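You operate a simulated robot arm through the tools that you are given. There is no shell and no other tool. Be economical: measure what you need, move in short steps, check, and stop when the job is done.

You run a simulated two-armed robot. Do the job below in one go: nothing can be reset, and whatever is moved stays where it is left.

Task
On the middle of the long table, fold the green cloth panel in half, so that it is half as wide.

Only the result counts: the job must be done as asked and must still hold three seconds after the hand-in. Knocking over, shifting, dropping, spilling or breaking anything else fails it. Flat cloth is picked up by pressing the open fingertips on it (5 to 10 N) and closing them slowly along it; thin cloth reads only 2 to 8 mm in the jaws.

Robot
Two 7-joint arms with two-finger parallel grippers on one trunk, on a base that drives. Base frame: it is fixed to the floor where the robot stands at the start and does not move with it; the origin is under the middle of the robot, x ahead of it, y to its left, z up. Readings come in m, degrees, newtons and seconds.
The left shoulder is at the start at [0.07, 0.163, 1.22], the right one opposite. Places, roughly: middle of the long table [1, 0.2, 0.9]. Payload 3.43 kg a hand.
Tool frame (each hand has its own): the origin (TCP) lies between the finger pads and is the grasp point; the fingertips stand 0.034 m ahead of it; z points along the fingers, y is the line along which they close. Largest opening 0.128 m; finger width 0.024, thickness 0.012; the body of the gripper, 0.048 by 0.13 m, starts 0.096 m behind the TCP.
Orientation is told as [roll, pitch, yaw] about the base's x, y, z axes, in that order, counted from this pose: with the fingers straight down and closing along the base's y, the tool's x points along the base's -x, its y along +y and its z along -z.

Tools
- The arms move only by the tool jog_arm. It takes "left_commands", "right_commands" or both (then of equal length, played together; a hand with none holds still); each is a list that holds one entry, the list of rows, each a list of 7 numbers: the shift along the base's x, y, z in m, then the turn, a rotation vector about the base's x, y, z in degrees, then the finger opening in m, from 0 to 0.128. In form: [[[dx, dy, dz, rx, ry, rz, claw], ...]]. A call has 1 to 10 rows; each row is the pose to reach, as a shift and turn from the pose commanded when the call began. Rows are played at 5 a second. More than 0.05 m and 8.6 degrees between two rows, or a gripper value outside its range, and nothing of the call is played. Where a pose cannot be reached the arm comes as near as it can. A force on the tool above 40 N (or 10 N above the force at the start of the call, whichever is more), or a blocked arm, ends the call early, and 0.2 s more pass. The fingers move at their own pace (about 0.153 m/s each) and stop on an object; they squeeze with about 32 N. The grip force told is the motor's: it shows also when the fingers shut on nothing. Time passes only in rows, and 0.2 s behind the last, so rows that repeat a pose let the fingers close. The reply holds the time, the measured pose of the TCP, the force on the tool along the base axes, the opening and the grip force, in the units named above and with some noise, and new pictures: "pictures" is both (left out), scene, wrist or none (wrist: the cameras of the hands that moved).
- Cameras (640 x 400 px; columns grow to the right, rows downward): "scene" is now at [0.1339, -0.0027, 1.4363]; the picture's right is [-0.04, -1.00, 0.00], its down [-0.69, 0.02, -0.73] and it looks along [0.73, -0.03, -0.69] (base axes); focal length 278 px, centre (320, 200). "left" rides on the left gripper at [0.076, 0.011, -0.16] in its tool frame; the picture's right is [-0.15, 0.99, 0.00], its down [-0.88, -0.13, -0.46] and it looks along [-0.45, -0.07, 0.89] (tool axes); focal length 234 px, centre (320, 200). "right" rides on the right gripper at [0.076, -0.011, -0.16] in its tool frame; the picture's right is [0.15, 0.99, 0.00], its down [-0.88, 0.13, -0.46] and it looks along [-0.45, 0.07, 0.89] (tool axes); focal length 234 px, centre (320, 200). There is no depth. A picture from a camera that has moved, and an enlarged one, comes with that camera's place and axes in the base frame and with its lens.
- slide_trunk(by): slides the trunk up (or, below 0, down) by that many m; the arms and the scene camera ride with it, the base frame stays. It gives what a move gives, with no picture.
- base_move(legs): drives the robot by 1 to 6 legs, each [ahead, left, turn to the left] in m, m and degrees, along the robot's own axes; the way and the turn of a leg run together, so that a leg with both is an arc; at most 1.5 m and 180 degrees a leg. The arms and the cameras ride along, it lands a little off, and it stops where it bumps. It gives what a move gives, and a new picture of the scene camera.
- turn_head(pan, tilt): turns the head with the scene camera to pan (to the left, within 86 degrees either way) and tilt (down, from -29 to 69), counted from straight ahead of the robot. It gives what a move gives, and a new picture of the scene camera.
- enlarge(camera, box): a new picture of the part [left, top, right, bottom] of that camera's present view, enlarged. No time passes.
- finish_job(): hands the job in; it is judged then, once.

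Go step by step. Nothing tells you exact positions but the pictures and the camera data: compare them with the known pose of the tool, close in by small moves and look again before you grip or let go. The budget is 120 turns and 170 pictures, counting those below and the enlarged ones. Unless the task says otherwise, let go and move clear before handing in, and close with one line.

The tools are called as name(argument=value, ...) on one line, values as JSON. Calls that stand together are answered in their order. jog_arm: Moves the arms, as the interface text tells. Its arguments: {"type":"object","properties":{"left_commands":{"type":"array"},"right_commands":{"type":"array"},"pictures":{"type":"string","enum":["both","scene","wrist","none"]}},"required":[]} The other tools are called the same way: slide_trunk (by) slides the trunk up or down; base_move (legs) drives the base; turn_head (pan, tilt) turns the head that bears the scene camera; enlarge (camera, box) takes an enlarged picture of a part of a camera's view; finish_job () hands the job in.

At the start:

```text
time_s: 0.0
left_eef_pos: [0.6638, 0.2863, 1.0885]
left_ee_rot: [0.0, 0.1, 0.1]
left_wrist_force: [-0.3, 0.4, 0.4]
left_grip_width: 0.128
left_gripper_force: 0.1
right_eef_pos: [0.5862, -0.2825, 1.1043]
right_ee_rot: [-0.1, 0.1, 0.0]
right_wrist_force: [0.7, 0.6, 0.5]
right_grip_width: 0.128
right_gripper_force: 0.1
trunk travel left (down, up): [-0.7, 0.24]
robot x, y, heading: [0.0008, 0.001, 0.1]
head pan, tilt: [-2.0, 43.3]
```

scene: 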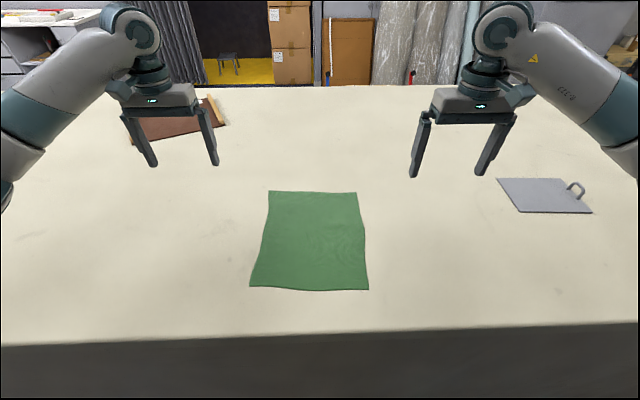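
right: 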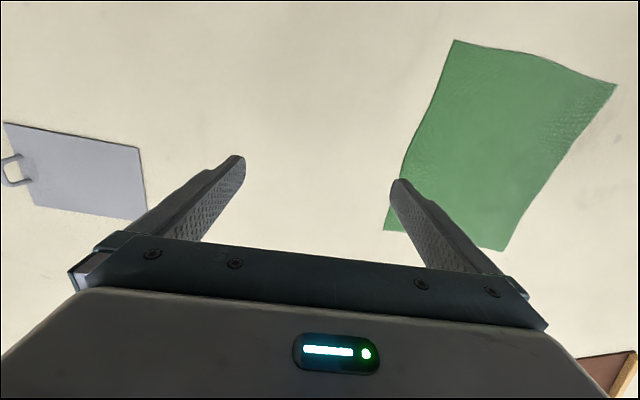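
left: 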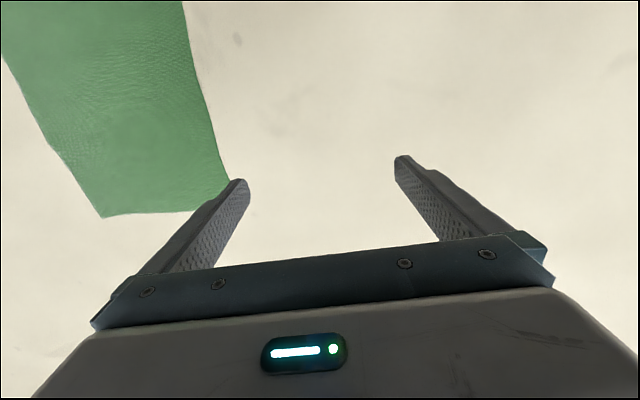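

The green cloth lies at about x 0.46–0.82, y -0.14–0.15, with its left edge near y 0.14. I plan to grip the left edge with both hands, the left hand near and the right hand far, and carry it over to the right edge. First I shift the base a little to the left for reach.

base_move(legs=[[0, 0.1, 0]])

enlarge(camera="scene", box=[220, 170, 460, 320])

```text
time_s: 1.1
left_eef_pos: [0.6636, 0.3837, 1.0886]
left_ee_rot: [0.0, 0.0, -0.2]
left_wrist_force: [0.3, 1.3, -0.1]
left_grip_width: 0.1279
left_gripper_force: 0.0
right_eef_pos: [0.5862, -0.1864, 1.1037]
right_ee_rot: [0.0, 0.0, -0.1]
right_wrist_force: [0.1, -0.5, 0.2]
right_grip_width: 0.128
right_gripper_force: 0.1
trunk travel left (down, up): [-0.7, 0.24]
robot x, y, heading: [0.0022, 0.0984, -0.2]
head pan, tilt: [-2.0, 43.3]
camera scene: at [0.134, 0.0946, 1.4363], right [-0.04, -1.0, 0.0], down [-0.69, 0.03, -0.73], along [0.73, -0.03, -0.69], focal length 278 px, centre (320, 200)
```

scene: 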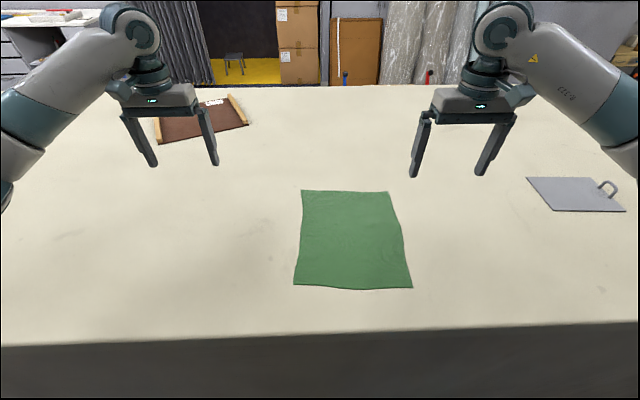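

```text
2.67 times, centred on (340, 245) of scene
camera zoom: at [0.134, 0.0946, 1.4363], right [-0.04, -1.0, 0.0], down [-0.69, 0.03, -0.73], along [0.73, -0.03, -0.69], focal length 742 px, centre (267, 80)
```

zoom: 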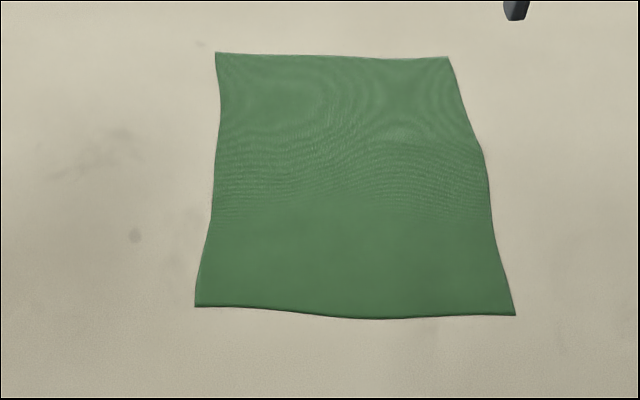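

The left edge runs from the far corner (0.826, 0.129) to the near corner (0.482, 0.145). I now bring both hands above those two corners, still well clear of the cloth.

jog_arm(right_commands=[[[0.025, 0.039, -0.015, 0, 0, 0, 0.1], [0.05, 0.078, -0.03, 0, 0, 0, 0.06], [0.075, 0.116, -0.05, 0, 0, 0, 0.05], [0.1, 0.155, -0.07, 0, 0, 0, 0.05], [0.125, 0.194, -0.09, 0, 0, 0, 0.05], [0.15, 0.233, -0.11, 0, 0, 0, 0.05], [0.175, 0.271, -0.13, 0, 0, 0, 0.05], [0.2, 0.306, -0.15, 0, 0, 0, 0.05], [0.2, 0.306, -0.16, 0, 0, 0, 0.05], [0.2, 0.306, -0.16, 0, 0, 0, 0.05]]], left_commands=[[[-0.019, -0.031, -0.015, 0, 0, 0, 0.1], [-0.038, -0.062, -0.03, 0, 0, 0, 0.06], [-0.058, -0.093, -0.05, 0, 0, 0, 0.05], [-0.077, -0.124, -0.07, 0, 0, 0, 0.05], [-0.096, -0.155, -0.09, 0, 0, 0, 0.05], [-0.115, -0.186, -0.11, 0, 0, 0, 0.05], [-0.135, -0.217, -0.13, 0, 0, 0, 0.05], [-0.154, -0.246, -0.145, 0, 0, 0, 0.05], [-0.154, -0.246, -0.145, 0, 0, 0, 0.05], [-0.154, -0.246, -0.145, 0, 0, 0, 0.05]]])

```text
refused: row 4 steps farther than a row can; nothing moved
```

A step was slightly too long, so I stay higher on the way over.

jog_arm(right_commands=[[[0.025, 0.039, -0.01, 0, 0, 0, 0.1], [0.05, 0.078, -0.02, 0, 0, 0, 0.06], [0.075, 0.116, -0.03, 0, 0, 0, 0.05], [0.1, 0.155, -0.04, 0, 0, 0, 0.05], [0.125, 0.194, -0.05, 0, 0, 0, 0.05], [0.15, 0.233, -0.06, 0, 0, 0, 0.05], [0.175, 0.271, -0.07, 0, 0, 0, 0.05], [0.2, 0.306, -0.08, 0, 0, 0, 0.05], [0.2, 0.306, -0.12, 0, 0, 0, 0.05], [0.2, 0.306, -0.16, 0, 0, 0, 0.05]]], left_commands=[[[-0.019, -0.031, -0.01, 0, 0, 0, 0.1], [-0.038, -0.062, -0.02, 0, 0, 0, 0.06], [-0.058, -0.093, -0.03, 0, 0, 0, 0.05], [-0.077, -0.124, -0.04, 0, 0, 0, 0.05], [-0.096, -0.155, -0.05, 0, 0, 0, 0.05], [-0.115, -0.186, -0.06, 0, 0, 0, 0.05], [-0.135, -0.217, -0.07, 0, 0, 0, 0.05], [-0.154, -0.246, -0.08, 0, 0, 0, 0.05], [-0.154, -0.246, -0.11, 0, 0, 0, 0.05], [-0.154, -0.246, -0.145, 0, 0, 0, 0.05]]])

```text
time_s: 3.3
left_eef_pos: [0.5075, 0.1367, 0.9454]
left_ee_rot: [-0.1, 0.1, -0.1]
left_wrist_force: [-0.6, 0.2, -0.8]
left_grip_width: 0.05
left_gripper_force: 0.1
right_eef_pos: [0.7866, 0.1207, 0.9442]
right_ee_rot: [0.0, 0.0, -0.2]
right_wrist_force: [0.4, 0.6, 0.7]
right_grip_width: 0.0501
right_gripper_force: 0.0
trunk travel left (down, up): [-0.7, 0.24]
robot x, y, heading: [0.0011, 0.0979, -0.2]
head pan, tilt: [-2.0, 43.3]
camera scene: at [0.135, 0.096, 1.4364], right [-0.04, -1.0, 0.0], down [-0.69, 0.02, -0.73], along [0.73, -0.03, -0.69], focal length 278 px, centre (320, 200)
camera right: at [0.711, 0.1106, 1.1028], right [-0.15, 0.99, 0.0], down [0.88, 0.13, 0.46], along [0.45, 0.07, -0.89], focal length 234 px, centre (320, 200)
camera left: at [0.4318, 0.1472, 1.1046], right [0.15, 0.99, 0.0], down [0.88, -0.13, 0.46], along [0.45, -0.07, -0.89], focal length 234 px, centre (320, 200)
```

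scene: 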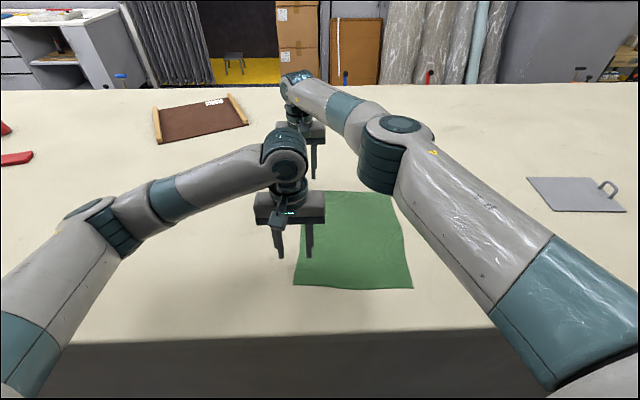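
right: 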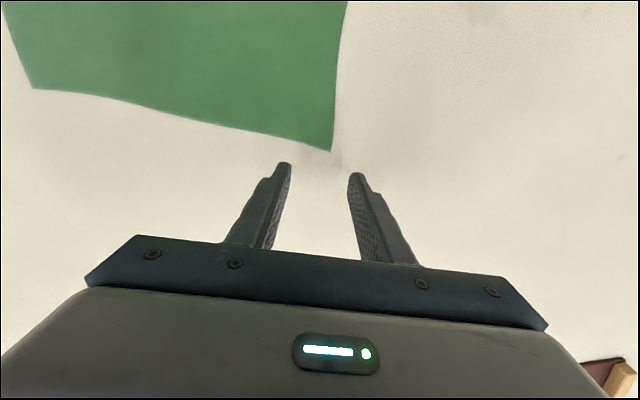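
left: 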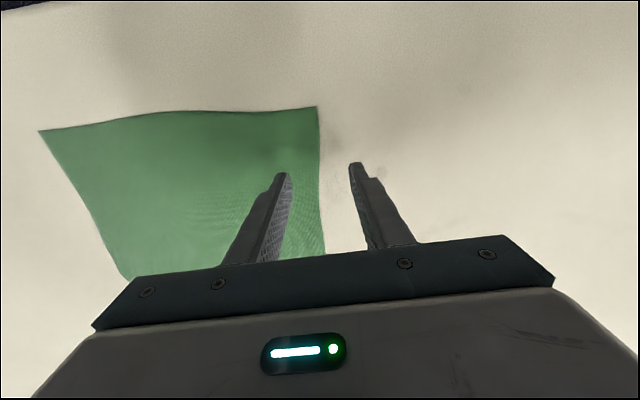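

Comparing the three cameras puts the surface nearer z 0.865. That places the corners at about (0.777, 0.130) for the far one and (0.457, 0.141) for the near one. I shift both hands toward them and come down to just above the cloth.

jog_arm(right_commands=[[[-0.03, 0.005, -0.01, 0, 0, 0, 0.04], [-0.03, 0.005, -0.025, 0, 0, 0, 0.04], [-0.03, 0.005, -0.025, 0, 0, 0, 0.04]]], left_commands=[[[-0.027, 0, -0.01, 0, 0, 0, 0.04], [-0.027, 0, -0.025, 0, 0, 0, 0.04], [-0.027, 0, -0.025, 0, 0, 0, 0.04]]])

```text
time_s: 4.1
left_eef_pos: [0.4799, 0.1361, 0.9201]
left_ee_rot: [0.1, 0.0, 0.0]
left_wrist_force: [-0.3, 1.2, 1.0]
left_grip_width: 0.0398
left_gripper_force: 0.0
right_eef_pos: [0.7563, 0.1252, 0.9197]
right_ee_rot: [0.0, 0.0, 0.0]
right_wrist_force: [-0.1, -0.5, -0.4]
right_grip_width: 0.0398
right_gripper_force: 0.0
trunk travel left (down, up): [-0.7, 0.24]
robot x, y, heading: [-0.0044, 0.0992, -0.1]
head pan, tilt: [-2.0, 43.3]
camera scene: at [0.1336, 0.0942, 1.4364], right [-0.04, -1.0, 0.0], down [-0.69, 0.03, -0.73], along [0.73, -0.03, -0.69], focal length 278 px, centre (320, 200)
camera right: at [0.6793, 0.1146, 1.0797], right [-0.14, 0.99, 0.0], down [0.88, 0.13, 0.46], along [0.45, 0.07, -0.89], focal length 234 px, centre (320, 200)
camera left: at [0.4039, 0.1461, 1.0784], right [0.15, 0.99, 0.0], down [0.88, -0.13, 0.46], along [0.45, -0.07, -0.89], focal length 234 px, centre (320, 200)
```

scene: 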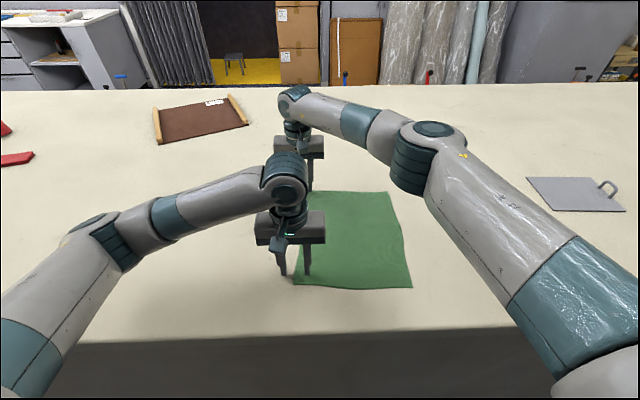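
right: 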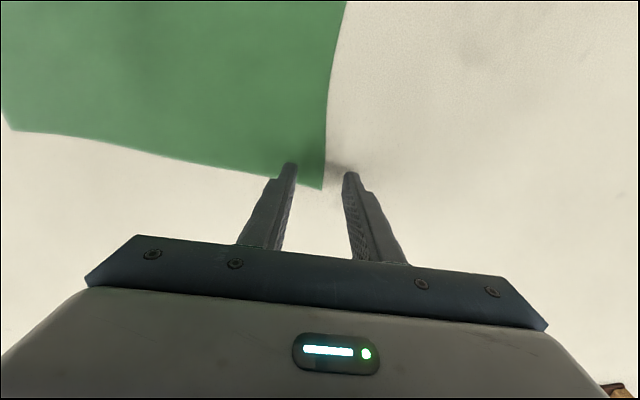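
left: 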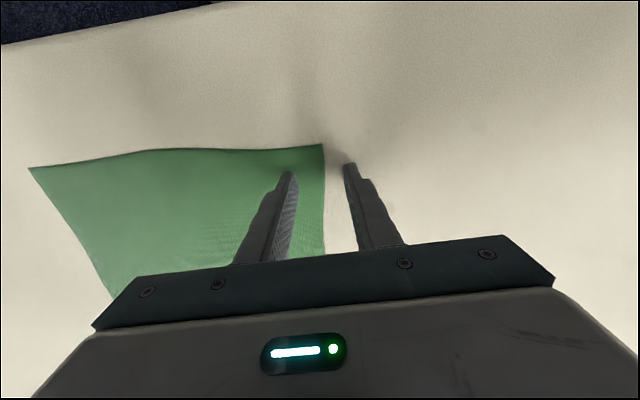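

The corners are confirmed at (0.776, 0.132) and (0.455, 0.1405), with the inner fingers over cloth and the outer ones just past the edge. Next I lower both hands gently until I feel contact.

jog_arm(right_commands=[[[0, 0, -0.008, 0, 0, 0, 0.03], [0, 0, -0.014, 0, 0, 0, 0.03], [0, 0, -0.018, 0, 0, 0, 0.03]]], left_commands=[[[0, 0, -0.008, 0, 0, 0, 0.03], [0, 0, -0.014, 0, 0, 0, 0.03], [0, 0, -0.018, 0, 0, 0, 0.03]]], pictures="none")

```text
time_s: 4.7
left_eef_pos: [0.4796, 0.1348, 0.9157]
left_ee_rot: [-0.5, -0.7, -0.2]
left_wrist_force: [-6.6, 2.7, 21.0]
left_grip_width: 0.0286
left_gripper_force: 0.1
right_eef_pos: [0.7542, 0.126, 0.9143]
right_ee_rot: [0.1, -0.5, -0.1]
right_wrist_force: [-3.6, -1.6, 14.8]
right_grip_width: 0.0303
right_gripper_force: 0.8
trunk travel left (down, up): [-0.7, 0.24]
robot x, y, heading: [-0.001, 0.0965, 0.0]
head pan, tilt: [-2.0, 43.3]
stopped in row 2 (left hand): the force on the tool passed its limit (the readings are from after the stop); the commanded pose is now the measured one
```

Contact came at a TCP height of about 0.916, so the surface is near z 0.88. The press is a bit hard, so I ease both hands up slightly.

jog_arm(right_commands=[[[0, 0, 0.001, 0, 0, 0, 0.03], [0, 0, 0.001, 0, 0, 0, 0.03]]], left_commands=[[[0, 0, 0.002, 0, 0, 0, 0.03], [0, 0, 0.002, 0, 0, 0, 0.03]]], pictures="wrist")

```text
time_s: 5.3
left_eef_pos: [0.4802, 0.1347, 0.9152]
left_ee_rot: [-0.5, -0.7, -0.1]
left_wrist_force: [-6.4, 2.6, 16.3]
left_grip_width: 0.0291
left_gripper_force: 0.0
right_eef_pos: [0.7538, 0.1251, 0.9151]
right_ee_rot: [0.1, -0.6, 0.0]
right_wrist_force: [-3.1, 0.5, 17.7]
right_grip_width: 0.0302
right_gripper_force: 0.0
trunk travel left (down, up): [-0.7, 0.24]
robot x, y, heading: [-0.0014, 0.0952, -0.1]
head pan, tilt: [-2.0, 43.3]
camera right: at [0.6764, 0.1145, 1.0739], right [-0.14, 0.99, 0.0], down [0.88, 0.13, 0.46], along [0.46, 0.07, -0.89], focal length 234 px, centre (320, 200)
camera left: at [0.4021, 0.1465, 1.0732], right [0.15, 0.99, 0.0], down [0.88, -0.13, 0.47], along [0.46, -0.07, -0.88], focal length 234 px, centre (320, 200)
```

right: 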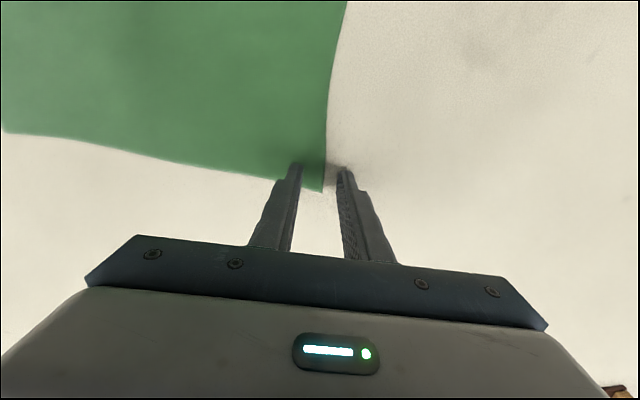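
left: 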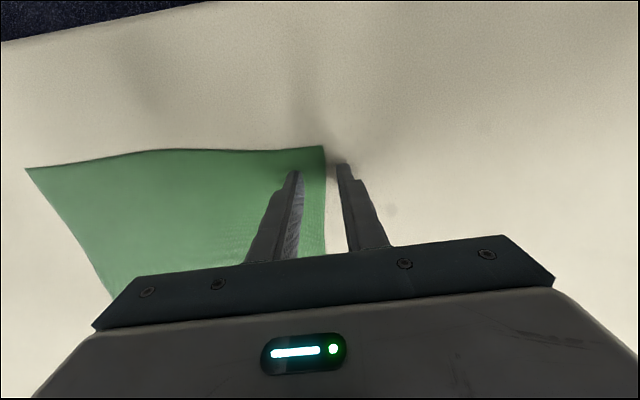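

Both forces are still above the wanted 5–10 N, and the right finger sits right on the far corner. I lift a little, shift the right hand inward, and set both down more softly.

jog_arm(right_commands=[[[0, 0, 0.01, 0, 0, 0, 0.03], [-0.008, 0, 0.01, 0, 0, 0, 0.03], [-0.008, 0, 0.004, 0, 0, 0, 0.03], [-0.008, 0, 0.0025, 0, 0, 0, 0.03]]], left_commands=[[[0, 0, 0.01, 0, 0, 0, 0.03], [0.002, 0, 0.01, 0, 0, 0, 0.03], [0.002, 0, 0.004, 0, 0, 0, 0.03], [0.002, 0, 0.0025, 0, 0, 0, 0.03]]], pictures="none")

```text
time_s: 6.3
left_eef_pos: [0.4842, 0.1357, 0.9157]
left_ee_rot: [-0.2, -0.6, 0.0]
left_wrist_force: [-0.1, 0.1, -0.4]
left_grip_width: 0.03
left_gripper_force: 0.0
right_eef_pos: [0.7483, 0.1257, 0.9147]
right_ee_rot: [0.2, -0.4, -0.2]
right_wrist_force: [0.5, 1.0, 9.2]
right_grip_width: 0.0302
right_gripper_force: 0.1
trunk travel left (down, up): [-0.7, 0.24]
robot x, y, heading: [-0.0005, 0.0964, -0.1]
head pan, tilt: [-2.0, 43.3]
```

The right hand presses with 9 N and the left has no contact yet, so I lower the left slightly.

jog_arm(left_commands=[[[0, 0, -0.0015, 0, 0, 0, 0.03], [0, 0, -0.0025, 0, 0, 0, 0.03]]], pictures="none")

```text
time_s: 6.9
left_eef_pos: [0.4846, 0.1343, 0.9145]
left_ee_rot: [-0.5, -0.6, -0.2]
left_wrist_force: [-2.7, 0.6, 13.0]
left_grip_width: 0.0293
left_gripper_force: 0.0
right_eef_pos: [0.7493, 0.1248, 0.9157]
right_ee_rot: [0.0, -0.3, -0.1]
right_wrist_force: [2.9, -0.8, 7.6]
right_grip_width: 0.0306
right_gripper_force: 0.6
trunk travel left (down, up): [-0.7, 0.24]
robot x, y, heading: [0.0012, 0.097, -0.1]
head pan, tilt: [-2.0, 43.3]
```

The forces are near the wanted range at 13 N and 8 N. I close both hands slowly, easing the left up a hair.

jog_arm(right_commands=[[[0, 0, 0, 0, 0, 0, 0.026], [0, 0, 0, 0, 0, 0, 0.022], [0, 0, 0, 0, 0, 0, 0.018], [0, 0, 0, 0, 0, 0, 0.014], [0, 0, 0, 0, 0, 0, 0.01], [0, 0, 0, 0, 0, 0, 0.006], [0, 0, 0, 0, 0, 0, 0.003], [0, 0, 0, 0, 0, 0, 0], [0, 0, 0, 0, 0, 0, 0]]], left_commands=[[[0, 0, 0.0007, 0, 0, 0, 0.026], [0, 0, 0.0007, 0, 0, 0, 0.022], [0, 0, 0.0007, 0, 0, 0, 0.018], [0, 0, 0.0007, 0, 0, 0, 0.014], [0, 0, 0.0007, 0, 0, 0, 0.01], [0, 0, 0.0007, 0, 0, 0, 0.006], [0, 0, 0.0007, 0, 0, 0, 0.003], [0, 0, 0.0007, 0, 0, 0, 0], [0, 0, 0.0007, 0, 0, 0, 0]]])

```text
time_s: 8.9
left_eef_pos: [0.4837, 0.1362, 0.914]
left_ee_rot: [-0.3, -0.4, 0.1]
left_wrist_force: [1.1, 1.0, 6.9]
left_grip_width: 0.0
left_gripper_force: 31.6
right_eef_pos: [0.7478, 0.1255, 0.9154]
right_ee_rot: [-0.1, -0.4, -0.1]
right_wrist_force: [-0.5, -0.6, 12.2]
right_grip_width: 0.0
right_gripper_force: 32.0
trunk travel left (down, up): [-0.7, 0.24]
robot x, y, heading: [0.0007, 0.0984, -0.3]
head pan, tilt: [-2.0, 43.3]
camera scene: at [0.1316, 0.0948, 1.4366], right [-0.04, -1.0, 0.0], down [-0.68, 0.03, -0.73], along [0.73, -0.03, -0.68], focal length 278 px, centre (320, 200)
camera right: at [0.6706, 0.1139, 1.0743], right [-0.14, 0.99, 0.0], down [0.88, 0.13, 0.46], along [0.46, 0.07, -0.89], focal length 234 px, centre (320, 200)
camera left: at [0.4063, 0.1462, 1.0736], right [0.15, 0.99, 0.0], down [0.88, -0.13, 0.46], along [0.46, -0.07, -0.89], focal length 234 px, centre (320, 200)
```

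scene: 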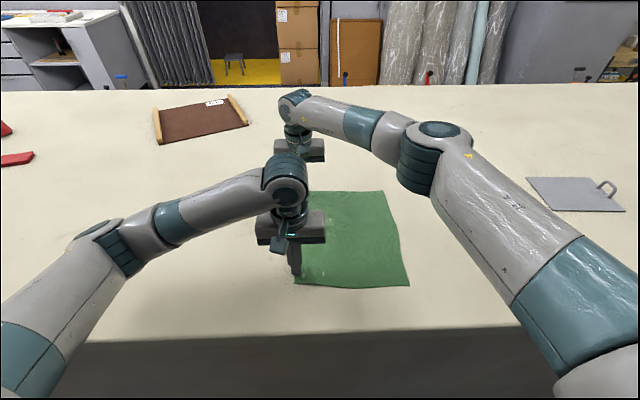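
right: 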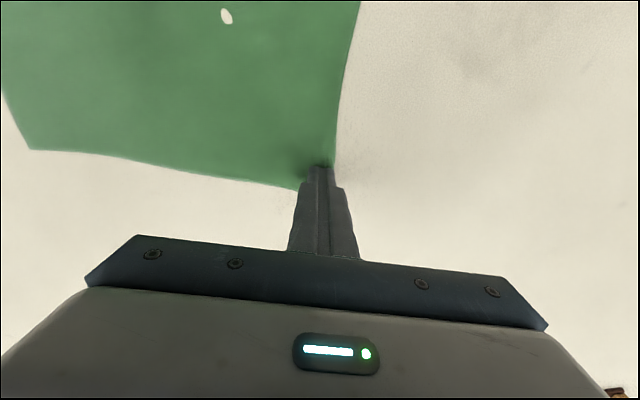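
left: 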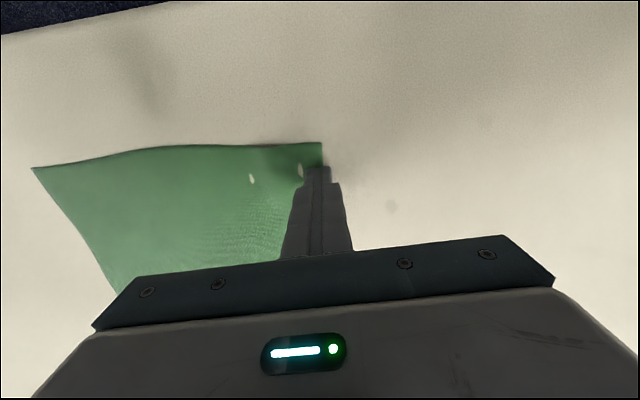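

The jaws read 0, so neither hand caught cloth: the inner fingers slid over it and the edge stayed flat. I'll lift and turn both hands 90°, so that the fingers close along the edge and both press on cloth with only a narrow overlap.

jog_arm(right_commands=[[[0, 0, 0.02, 0, 0, 0, 0.0], [0, 0, 0.04, 0, 0, 8.5, 0.03], [0, 0, 0.05, 0, 0, 17, 0.04], [0, 0, 0.05, 0, 0, 25.5, 0.04], [0, 0, 0.05, 0, 0, 34, 0.04], [0, 0, 0.05, 0, 0, 42.5, 0.04], [0, 0, 0.05, 0, 0, 45, 0.04]]], left_commands=[[[0, 0, 0.02, 0, 0, 0, 0.0], [0, 0, 0.04, 0, 0, -8.5, 0.03], [0, 0, 0.05, 0, 0, -17, 0.04], [0, 0, 0.05, 0, 0, -25.5, 0.04], [0, 0, 0.05, 0, 0, -34, 0.04], [0, 0, 0.05, 0, 0, -42.5, 0.04], [0, 0, 0.05, 0, 0, -45, 0.04]]], pictures="scene")

jog_arm(right_commands=[[[0, 0, 0, 0, 0, 8.5, 0.04], [0, 0, 0, 0, 0, 17, 0.04], [0, 0, 0, 0, 0, 25.5, 0.04], [0, 0, 0, 0, 0, 34, 0.04], [0, 0, 0, 0, 0, 42.5, 0.04], [0, 0, 0, 0, 0, 45, 0.04], [0, 0, 0, 0, 0, 45, 0.04]]], left_commands=[[[0, 0, 0, 0, 0, -8.5, 0.04], [0, 0, 0, 0, 0, -17, 0.04], [0, 0, 0, 0, 0, -25.5, 0.04], [0, 0, 0, 0, 0, -34, 0.04], [0, 0, 0, 0, 0, -42.5, 0.04], [0, 0, 0, 0, 0, -45, 0.04], [0, 0, 0, 0, 0, -45, 0.04]]])

```text
time_s: 10.5
left_eef_pos: [0.4851, 0.135, 0.9637]
left_ee_rot: [-0.5, -0.4, -45.3]
left_wrist_force: [0.2, 0.3, -1.2]
left_grip_width: 0.0397
left_gripper_force: 0.0
right_eef_pos: [0.7489, 0.1254, 0.9645]
right_ee_rot: [0.1, -0.1, 39.6]
right_wrist_force: [0.0, -1.0, 1.0]
right_grip_width: 0.0399
right_gripper_force: 0.1
right hand out of reach, approached as far as the arm can: row 7
trunk travel left (down, up): [-0.7, 0.24]
robot x, y, heading: [0.0001, 0.0994, -0.2]
head pan, tilt: [-2.0, 43.3]
camera scene: at [0.1339, 0.0949, 1.4363], right [-0.04, -1.0, 0.0], down [-0.69, 0.03, -0.73], along [0.73, -0.03, -0.69], focal length 278 px, centre (320, 200)
```

scene: 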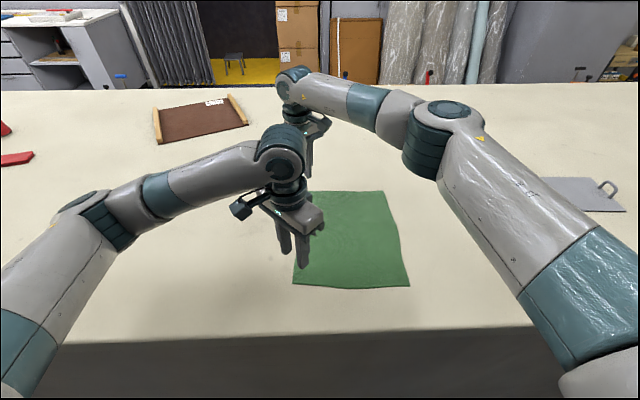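

```text
time_s: 12.1
left_eef_pos: [0.4822, 0.1395, 0.9657]
left_ee_rot: [-0.2, -0.7, -90.2]
left_wrist_force: [0.2, 1.4, -0.5]
left_grip_width: 0.0401
left_gripper_force: 0.2
right_eef_pos: [0.5786, 0.0656, 0.974]
right_ee_rot: [-8.5, -6.1, 78.9]
right_wrist_force: [-2.0, 0.1, 0.4]
right_grip_width: 0.0397
right_gripper_force: 0.1
right hand out of reach, approached as far as the arm can: row 1, 2, 3, 4, 5, 6, 7
trunk travel left (down, up): [-0.7, 0.24]
robot x, y, heading: [-0.0013, 0.0972, 0.0]
head pan, tilt: [-2.0, 43.3]
camera scene: at [0.1301, 0.1005, 1.4365], right [-0.04, -1.0, 0.0], down [-0.68, 0.02, -0.73], along [0.73, -0.03, -0.68], focal length 278 px, centre (320, 200)
camera right: at [0.5489, -0.0236, 1.1245], right [-0.98, 0.06, -0.16], down [-0.03, 0.85, 0.52], along [0.17, 0.52, -0.84], focal length 234 px, centre (320, 200)
camera left: at [0.4945, 0.2162, 1.1233], right [0.99, -0.15, 0.0], down [-0.13, -0.87, 0.47], along [-0.07, -0.46, -0.88], focal length 234 px, centre (320, 200)
```

scene: 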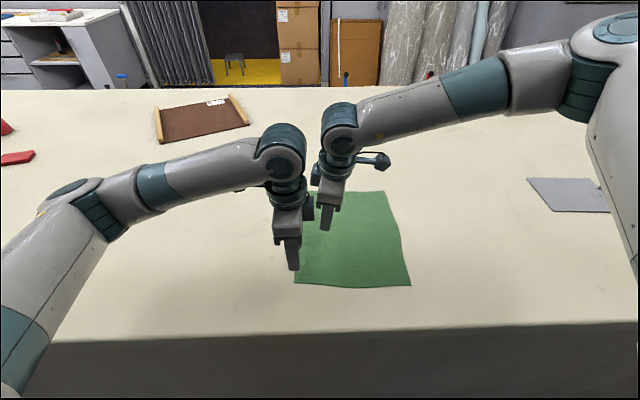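
right: 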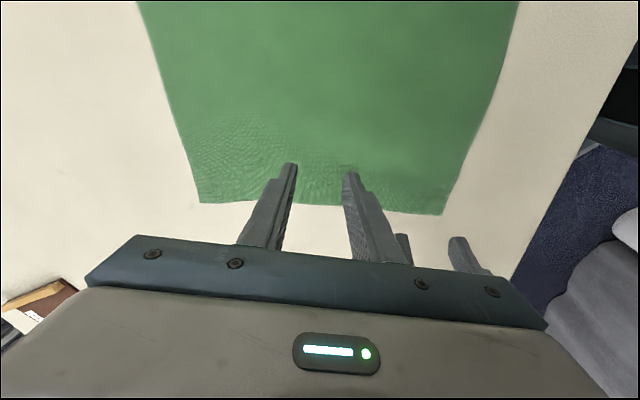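
left: 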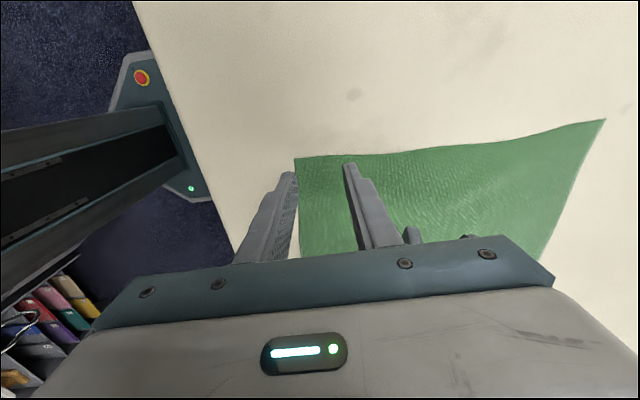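

The right wrist can't turn that way at this reach and drifted off its pose. I turn it back the other way and look where it goes; the left hand is fine.

jog_arm(right_commands=[[[0, 0, 0.02, 0, 0, -8.5, 0.04], [0, 0, 0.03, 0, 0, -17, 0.04], [0, 0, 0.03, 0, 0, -25.5, 0.04], [0, 0, 0.03, 0, 0, -34, 0.04], [0, 0, 0.03, 0, 0, -42.5, 0.04], [0, 0, 0.03, 0, 0, -51, 0.04], [0, 0, 0.03, 0, 0, -59.5, 0.04], [0, 0, 0.03, 0, 0, -68, 0.04], [0, 0, 0.03, 0, 0, -76.5, 0.04], [0, 0, 0.03, 0, 0, -80, 0.04]]], pictures="scene")

```text
time_s: 13.0
left_eef_pos: [0.4892, 0.1395, 0.9631]
left_ee_rot: [-0.3, -0.1, -89.0]
left_wrist_force: [0.5, 1.8, 0.7]
left_grip_width: 0.0398
left_gripper_force: 0.1
right_eef_pos: [0.5787, 0.0561, 1.0008]
right_ee_rot: [-8.3, -5.7, 51.5]
right_wrist_force: [-1.0, -1.6, -1.4]
right_grip_width: 0.0399
right_gripper_force: 0.1
trunk travel left (down, up): [-0.7, 0.24]
robot x, y, heading: [0.0001, 0.0992, -0.1]
head pan, tilt: [-2.0, 43.3]
stopped in row 4 (left hand): the force on the tool passed its limit (the readings are from after the stop); the commanded pose is now the measured one
camera scene: at [0.1342, 0.0941, 1.4363], right [-0.04, -1.0, 0.0], down [-0.69, 0.03, -0.73], along [0.73, -0.03, -0.69], focal length 278 px, centre (320, 200)
```

scene: 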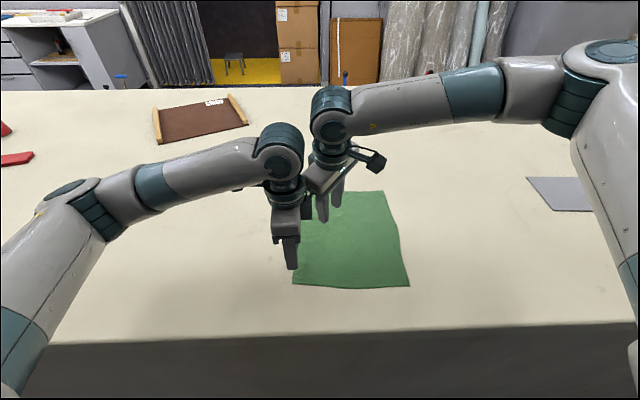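

The two hands touched lightly, but nothing was disturbed on the table. I move the right hand away and level it.

jog_arm(right_commands=[[[0.025, -0.035, 0.0, 0, 0, 0, 0.04], [0.05, -0.07, 0.0, 0.3, 3, 0, 0.04], [0.08, -0.09, 0.0, 0.5, 6, 0, 0.04], [0.11, -0.09, 0.0, 0.7, 10, 0, 0.04], [0.13, -0.09, 0.0, 0.7, 10, 0, 0.04]]], pictures="scene")

```text
time_s: 14.2
left_eef_pos: [0.4888, 0.1407, 0.9651]
left_ee_rot: [-0.3, 0.0, -89.1]
left_wrist_force: [-0.6, -0.6, -0.8]
left_grip_width: 0.0398
left_gripper_force: 0.0
right_eef_pos: [0.6768, -0.0333, 1.0002]
right_ee_rot: [-1.3, -0.7, 50.9]
right_wrist_force: [0.1, 0.3, -0.1]
right_grip_width: 0.0401
right_gripper_force: 0.0
right hand out of reach, approached as far as the arm can: row 4, 5
trunk travel left (down, up): [-0.7, 0.24]
robot x, y, heading: [-0.0024, 0.1007, -0.0]
head pan, tilt: [-2.0, 43.3]
camera scene: at [0.1327, 0.0947, 1.4365], right [-0.04, -1.0, 0.0], down [-0.68, 0.03, -0.73], along [0.73, -0.03, -0.69], focal length 278 px, centre (320, 200)
```

scene: 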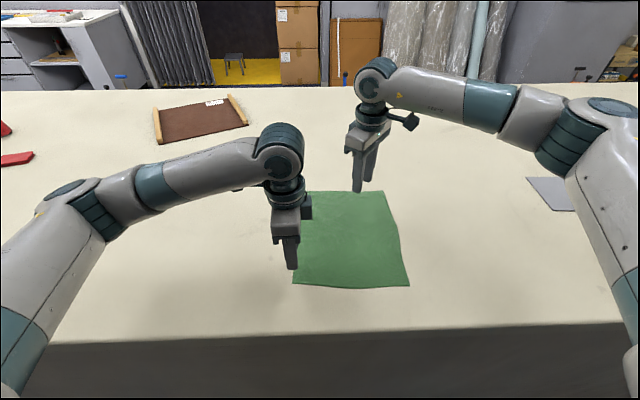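

The right hand is level and clear at (0.68, -0.03). Now I turn it from yaw 51° to 0° and on toward -90°.

jog_arm(right_commands=[[[0, 0, 0, 0, 0, -8.5, 0.04], [0, 0, 0, 0, 0, -17, 0.04], [0, 0, 0, 0, 0, -25.5, 0.04], [0, 0, 0, 0, 0, -34, 0.04], [0, 0, 0, 0, 0, -42.5, 0.04], [0, 0, 0, 0, 0, -51, 0.04], [0, 0, 0, 0, 0, -59.5, 0.04], [0, 0, 0, 0, 0, -68, 0.04], [0, 0, 0, 0, 0, -76.5, 0.04], [0, 0, 0, 0, 0, -81, 0.04]]], pictures="none")

jog_arm(right_commands=[[[0, 0, 0, 0, 0, -8.5, 0.04], [0, 0, 0, 0, 0, -17, 0.04], [0, 0, 0, 0, 0, -25.5, 0.04], [0, 0, 0, 0, 0, -34, 0.04], [0, 0, 0, 0, 0, -42.5, 0.04], [0, 0, 0, 0, 0, -51, 0.04], [0, 0, 0, 0, 0, -59.5, 0.04], [0, 0, 0, 0, 0, -60, 0.04]]], pictures="both")

```text
time_s: 16.4
left_eef_pos: [0.4883, 0.1407, 0.9629]
left_ee_rot: [-0.3, -0.2, -89.0]
left_wrist_force: [-0.2, -0.2, 0.2]
left_grip_width: 0.0399
left_gripper_force: 0.1
right_eef_pos: [0.6782, -0.0329, 1.0]
right_ee_rot: [0.0, 0.0, -30.1]
right_wrist_force: [-0.5, -0.8, -0.4]
right_grip_width: 0.04
right_gripper_force: 0.0
trunk travel left (down, up): [-0.7, 0.24]
robot x, y, heading: [0.0014, 0.0989, -0.1]
head pan, tilt: [-2.0, 43.3]
```

```text
time_s: 18.2
left_eef_pos: [0.4881, 0.1397, 0.9637]
left_ee_rot: [-0.3, 0.0, -89.2]
left_wrist_force: [-0.4, 0.6, 0.4]
left_grip_width: 0.0396
left_gripper_force: 0.1
right_eef_pos: [0.6772, -0.0323, 0.9998]
right_ee_rot: [-0.1, 0.0, -90.1]
right_wrist_force: [-0.4, 0.1, -0.1]
right_grip_width: 0.0398
right_gripper_force: 0.0
trunk travel left (down, up): [-0.7, 0.24]
robot x, y, heading: [-0.0017, 0.0982, -0.3]
head pan, tilt: [-2.0, 43.3]
camera scene: at [0.1339, 0.095, 1.4363], right [-0.04, -1.0, 0.0], down [-0.69, 0.03, -0.73], along [0.73, -0.03, -0.69], focal length 278 px, centre (320, 200)
camera right: at [0.6662, 0.0437, 1.1594], right [0.99, 0.15, 0.0], down [0.13, -0.88, 0.46], along [0.07, -0.45, -0.89], focal length 234 px, centre (320, 200)
```

scene: 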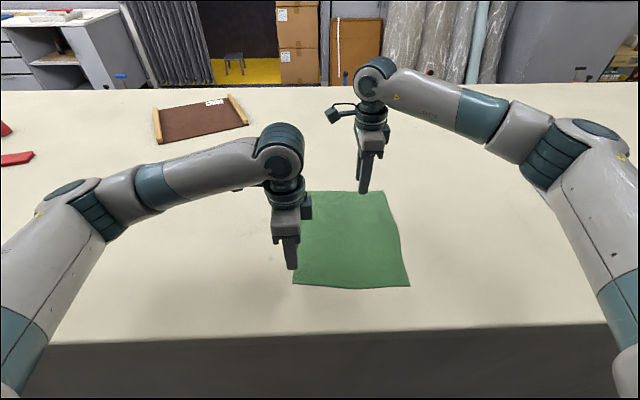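
right: 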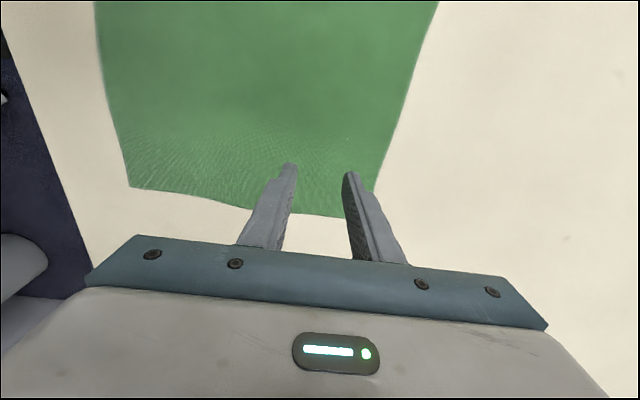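

Both hands now close along the edge (yaw -90°). Next I bring the right hand over the far end of the left edge.

jog_arm(right_commands=[[[0.02, 0.04, 0, 0, 0, 0, 0.04], [0.035, 0.08, 0, 0, 0, 0, 0.04], [0.05, 0.12, -0.01, 0, 0, 0, 0.04], [0.06, 0.16, -0.02, 0, 0, 0, 0.04], [0.062, 0.165, -0.04, 0, 0, 0, 0.04], [0.062, 0.165, -0.055, 0, 0, 0, 0.04]]], left_commands=[[[0, 0, 0, 0, 0, 0, 0.04], [0, 0, 0, 0, 0, 0, 0.04], [0, 0, 0, 0, 0, 0, 0.04], [0, 0, 0, 0, 0, 0, 0.04], [0, 0, -0.01, 0, 0, 0, 0.04], [0, 0, -0.02, 0, 0, 0, 0.04]]])

```text
time_s: 19.6
left_eef_pos: [0.4895, 0.1383, 0.9435]
left_ee_rot: [-0.3, 0.0, -89.1]
left_wrist_force: [-0.7, -0.5, 0.2]
left_grip_width: 0.04
left_gripper_force: 0.1
right_eef_pos: [0.7395, 0.1331, 0.9437]
right_ee_rot: [-0.2, 0.0, -90.0]
right_wrist_force: [0.0, -0.2, 0.2]
right_grip_width: 0.0398
right_gripper_force: 0.0
trunk travel left (down, up): [-0.7, 0.24]
robot x, y, heading: [0.0006, 0.0968, 0.2]
head pan, tilt: [-2.0, 43.3]
camera scene: at [0.1344, 0.0955, 1.4363], right [-0.04, -1.0, 0.0], down [-0.69, 0.02, -0.73], along [0.73, -0.03, -0.69], focal length 278 px, centre (320, 200)
camera right: at [0.7282, 0.2088, 1.1032], right [0.99, 0.15, 0.0], down [0.13, -0.88, 0.46], along [0.07, -0.45, -0.89], focal length 234 px, centre (320, 200)
camera left: at [0.5003, 0.2141, 1.1023], right [0.99, -0.13, 0.0], down [-0.11, -0.88, 0.46], along [-0.06, -0.45, -0.89], focal length 234 px, centre (320, 200)
```

scene: 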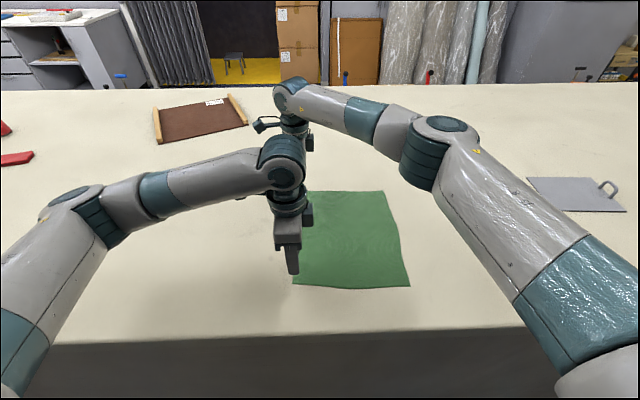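
right: 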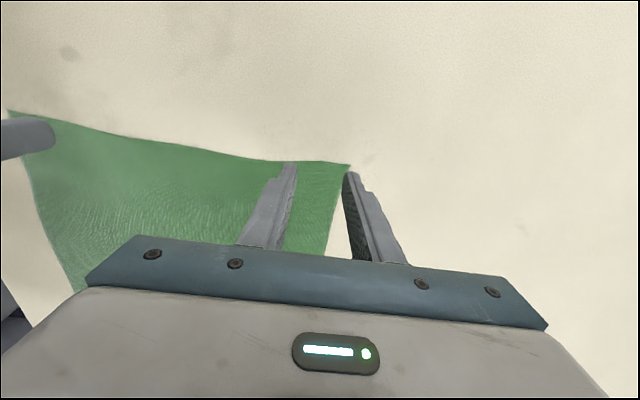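
left: 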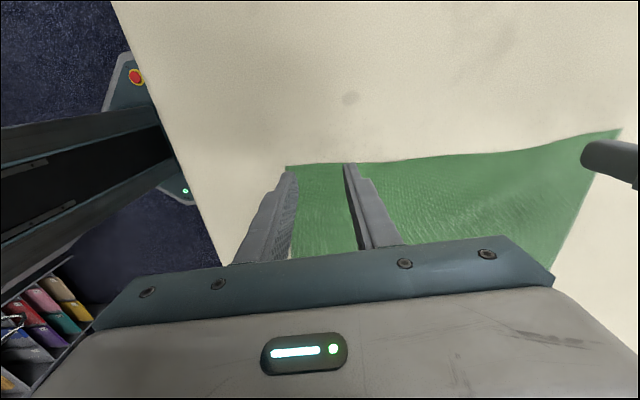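

The far corner is at (0.768, 0.141) and the near one at (0.458, 0.144). With small inward corrections both fingers of each hand will overlap the cloth by about 1.5 cm, so I lower to just above contact.

jog_arm(right_commands=[[[-0.006, -0.002, -0.012, 0, 0, 0, 0.04], [-0.006, -0.002, -0.024, 0, 0, 0, 0.04], [-0.006, -0.002, -0.027, 0, 0, 0, 0.04], [-0.006, -0.002, -0.027, 0, 0, 0, 0.04]]], left_commands=[[[0.003, -0.003, -0.012, 0, 0, 0, 0.04], [0.003, -0.003, -0.024, 0, 0, 0, 0.04], [0.003, -0.003, -0.027, 0, 0, 0, 0.04], [0.003, -0.003, -0.027, 0, 0, 0, 0.04]]], pictures="wrist")

```text
time_s: 20.6
left_eef_pos: [0.4915, 0.1374, 0.9164]
left_ee_rot: [-0.4, 0.0, -89.1]
left_wrist_force: [-0.4, -0.7, -0.6]
left_grip_width: 0.04
left_gripper_force: 0.1
right_eef_pos: [0.7324, 0.1288, 0.9172]
right_ee_rot: [0.0, 0.0, -89.9]
right_wrist_force: [-0.7, -0.5, 0.4]
right_grip_width: 0.0395
right_gripper_force: 0.0
trunk travel left (down, up): [-0.7, 0.24]
robot x, y, heading: [0.0004, 0.0972, -0.2]
head pan, tilt: [-2.0, 43.3]
camera right: at [0.7221, 0.2054, 1.077], right [0.99, 0.15, 0.0], down [0.13, -0.88, 0.46], along [0.07, -0.45, -0.89], focal length 234 px, centre (320, 200)
camera left: at [0.5027, 0.2116, 1.0749], right [0.99, -0.13, -0.01], down [-0.11, -0.88, 0.46], along [-0.06, -0.45, -0.89], focal length 234 px, centre (320, 200)
```

right: 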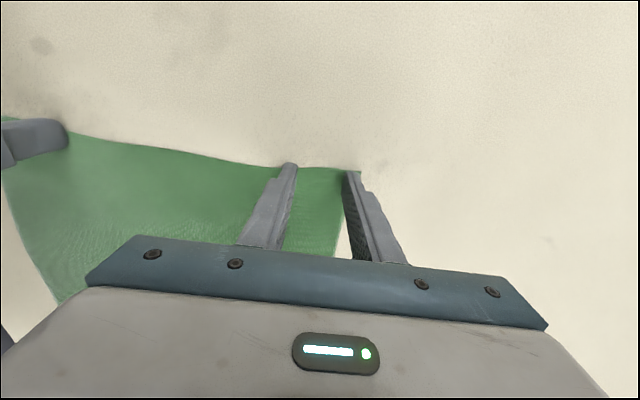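
left: 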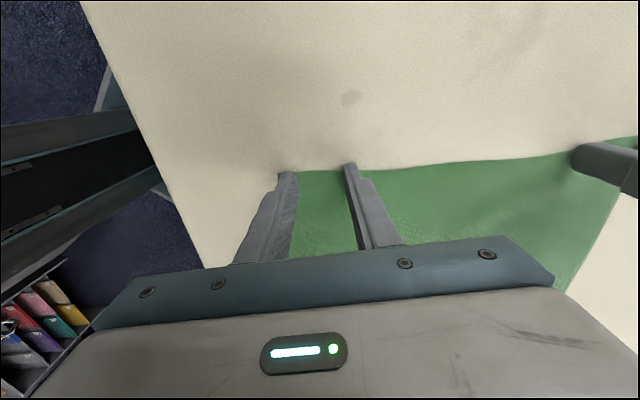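

Both fingers of each hand now sit over cloth near the corners. I press down in small steps, shifting the right hand another few millimetres inward.

jog_arm(right_commands=[[[-0.005, 0.002, 0, 0, 0, 0, 0.04], [-0.005, 0.002, -0.0015, 0, 0, 0, 0.04], [-0.005, 0.002, -0.0025, 0, 0, 0, 0.04]]], left_commands=[[[0.001, 0, 0, 0, 0, 0, 0.04], [0.001, 0, -0.0015, 0, 0, 0, 0.04], [0.001, 0, -0.0025, 0, 0, 0, 0.04]]], pictures="none")

```text
time_s: 21.4
left_eef_pos: [0.4932, 0.1372, 0.9148]
left_ee_rot: [-0.1, -0.1, -89.1]
left_wrist_force: [1.1, -0.6, 8.6]
left_grip_width: 0.0402
left_gripper_force: 0.0
right_eef_pos: [0.7297, 0.1318, 0.9146]
right_ee_rot: [-0.1, 0.0, -89.9]
right_wrist_force: [-0.4, 0.6, -0.5]
right_grip_width: 0.04
right_gripper_force: 0.1
trunk travel left (down, up): [-0.7, 0.24]
robot x, y, heading: [-0.0004, 0.1011, -0.3]
head pan, tilt: [-2.0, 43.3]
```

The left hand presses with 8.6 N and the right has no contact yet, so I lower the right a little more.

jog_arm(right_commands=[[[0, 0, -0.001, 0, 0, 0, 0.04], [0, 0, -0.002, 0, 0, 0, 0.04]]], pictures="none")

```text
time_s: 22.0
left_eef_pos: [0.492, 0.1366, 0.9158]
left_ee_rot: [-0.1, 0.0, -89.1]
left_wrist_force: [3.0, -1.1, 9.7]
left_grip_width: 0.0409
left_gripper_force: 0.5
right_eef_pos: [0.7289, 0.1341, 0.9157]
right_ee_rot: [0.0, 0.1, -89.9]
right_wrist_force: [-1.0, -2.7, 8.1]
right_grip_width: 0.0401
right_gripper_force: 0.1
trunk travel left (down, up): [-0.7, 0.24]
robot x, y, heading: [-0.0012, 0.1003, -0.3]
head pan, tilt: [-2.0, 43.3]
```

Both hands press with 8–10 N. I close them slowly.

jog_arm(right_commands=[[[0, 0, 0, 0, 0, 0, 0.036], [0, 0, 0, 0, 0, 0, 0.032], [0, 0, 0, 0, 0, 0, 0.028], [0, 0, 0, 0, 0, 0, 0.024], [0, 0, 0, 0, 0, 0, 0.02], [0, 0, 0, 0, 0, 0, 0.015], [0, 0, 0, 0, 0, 0, 0.01], [0, 0, 0, 0, 0, 0, 0.005], [0, 0, 0, 0, 0, 0, 0], [0, 0, 0, 0, 0, 0, 0]]], left_commands=[[[0, 0, 0, 0, 0, 0, 0.036], [0, 0, 0, 0, 0, 0, 0.032], [0, 0, 0, 0, 0, 0, 0.028], [0, 0, 0, 0, 0, 0, 0.024], [0, 0, 0, 0, 0, 0, 0.02], [0, 0, 0, 0, 0, 0, 0.015], [0, 0, 0, 0, 0, 0, 0.01], [0, 0, 0, 0, 0, 0, 0.005], [0, 0, 0, 0, 0, 0, 0], [0, 0, 0, 0, 0, 0, 0]]], pictures="wrist")

```text
time_s: 24.2
left_eef_pos: [0.4925, 0.1369, 0.915]
left_ee_rot: [-0.2, 0.0, -89.0]
left_wrist_force: [-0.1, -0.5, 7.0]
left_grip_width: 0.0
left_gripper_force: 32.3
right_eef_pos: [0.7284, 0.134, 0.9149]
right_ee_rot: [0.1, 0.0, -90.0]
right_wrist_force: [0.1, -0.1, 14.2]
right_grip_width: 0.0002
right_gripper_force: 32.0
trunk travel left (down, up): [-0.7, 0.24]
robot x, y, heading: [0.0002, 0.101, -0.1]
head pan, tilt: [-2.0, 43.3]
camera right: at [0.716, 0.2087, 1.0747], right [0.99, 0.15, 0.0], down [0.13, -0.88, 0.46], along [0.07, -0.45, -0.89], focal length 234 px, centre (320, 200)
camera left: at [0.5014, 0.2119, 1.0742], right [0.99, -0.13, 0.0], down [-0.12, -0.88, 0.46], along [-0.06, -0.45, -0.89], focal length 234 px, centre (320, 200)
```

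right: 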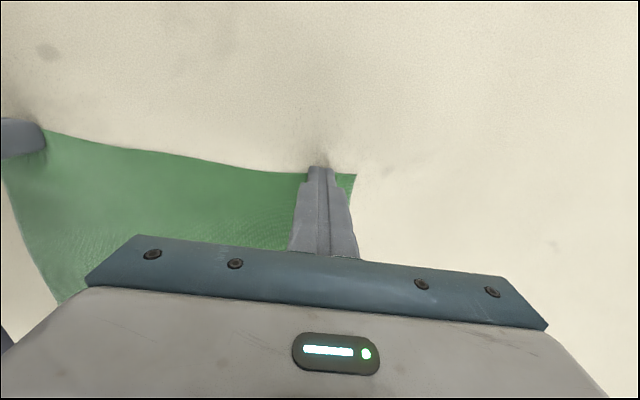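
left: 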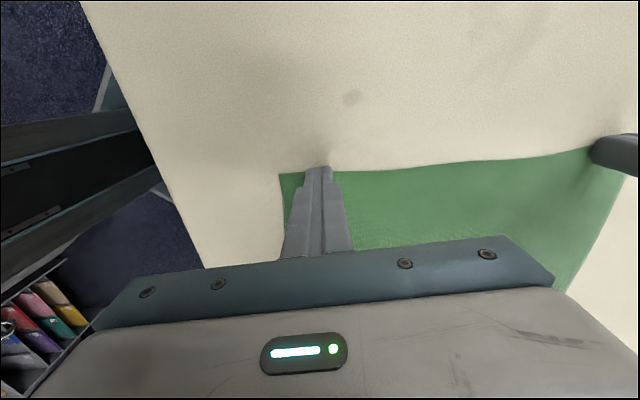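

It slipped again, probably because the fingertips sat too close to the edge to hold cloth. I lift, open, and set both down about 2 cm further in before pressing again.

jog_arm(right_commands=[[[0, 0, 0.012, 0, 0, 0, 0.0], [0, 0, 0.015, 0, 0, 0, 0.03], [-0.006, -0.02, 0.015, 0, 0, 0, 0.04], [-0.006, -0.02, 0.006, 0, 0, 0, 0.04], [-0.006, -0.02, 0.001, 0, 0, 0, 0.04], [-0.006, -0.02, 0.0, 0, 0, 0, 0.04], [-0.006, -0.02, 0.0, 0, 0, 0, 0.04]]], left_commands=[[[0, 0, 0.012, 0, 0, 0, 0.0], [0, 0, 0.015, 0, 0, 0, 0.03], [0.012, -0.02, 0.015, 0, 0, 0, 0.04], [0.012, -0.02, 0.006, 0, 0, 0, 0.04], [0.012, -0.02, 0.001, 0, 0, 0, 0.04], [0.012, -0.02, 0.0, 0, 0, 0, 0.04], [0.012, -0.02, 0.0, 0, 0, 0, 0.04]]], pictures="none")

```text
time_s: 25.8
left_eef_pos: [0.504, 0.1178, 0.9154]
left_ee_rot: [-0.2, -0.2, -89.1]
left_wrist_force: [0.7, 2.4, 8.0]
left_grip_width: 0.0398
left_gripper_force: 0.1
right_eef_pos: [0.7227, 0.1141, 0.916]
right_ee_rot: [-0.1, 0.0, -89.9]
right_wrist_force: [0.6, 2.9, 5.4]
right_grip_width: 0.0399
right_gripper_force: 0.0
trunk travel left (down, up): [-0.7, 0.24]
robot x, y, heading: [0.0023, 0.1004, -0.1]
head pan, tilt: [-2.0, 43.3]
```

The forces are 8 N and 5.4 N, which is right. I close very slowly now, starting with the first half.

jog_arm(right_commands=[[[0, 0, -0.0003, 0, 0, 0, 0.038], [0, 0, -0.0003, 0, 0, 0, 0.036], [0, 0, -0.0003, 0, 0, 0, 0.034], [0, 0, -0.0003, 0, 0, 0, 0.032], [0, 0, -0.0003, 0, 0, 0, 0.03], [0, 0, -0.0003, 0, 0, 0, 0.028], [0, 0, -0.0003, 0, 0, 0, 0.026], [0, 0, -0.0003, 0, 0, 0, 0.024], [0, 0, -0.0003, 0, 0, 0, 0.022], [0, 0, -0.0003, 0, 0, 0, 0.02]]], left_commands=[[[0, 0, 0, 0, 0, 0, 0.038], [0, 0, 0, 0, 0, 0, 0.036], [0, 0, 0, 0, 0, 0, 0.034], [0, 0, 0, 0, 0, 0, 0.032], [0, 0, 0, 0, 0, 0, 0.03], [0, 0, 0, 0, 0, 0, 0.028], [0, 0, 0, 0, 0, 0, 0.026], [0, 0, 0, 0, 0, 0, 0.024], [0, 0, 0, 0, 0, 0, 0.022], [0, 0, 0, 0, 0, 0, 0.02]]], pictures="wrist")

```text
time_s: 28.0
left_eef_pos: [0.5022, 0.1192, 0.9145]
left_ee_rot: [-0.2, -0.1, -89.1]
left_wrist_force: [-0.7, -0.7, 8.6]
left_grip_width: 0.0195
left_gripper_force: 0.1
right_eef_pos: [0.7212, 0.1125, 0.9147]
right_ee_rot: [-0.1, 0.1, -90.0]
right_wrist_force: [0.4, -0.2, 8.3]
right_grip_width: 0.0195
right_gripper_force: 0.0
trunk travel left (down, up): [-0.7, 0.24]
robot x, y, heading: [-0.0034, 0.0973, 0.3]
head pan, tilt: [-2.0, 43.3]
camera right: at [0.7095, 0.1888, 1.0748], right [0.99, 0.15, 0.0], down [0.13, -0.88, 0.46], along [0.07, -0.45, -0.89], focal length 234 px, centre (320, 200)
camera left: at [0.5136, 0.1927, 1.0742], right [0.99, -0.13, 0.0], down [-0.12, -0.88, 0.46], along [-0.06, -0.45, -0.89], focal length 234 px, centre (320, 200)
```

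right: 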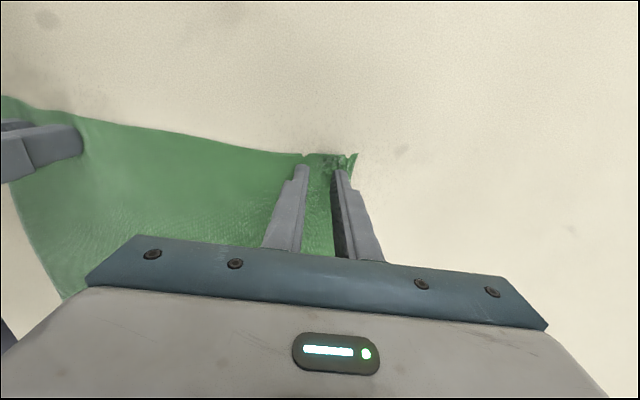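
left: 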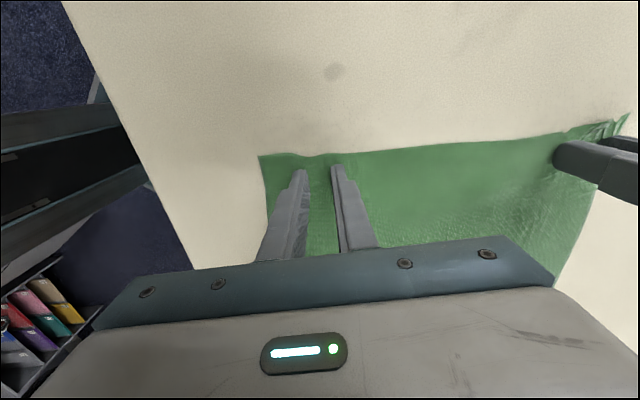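

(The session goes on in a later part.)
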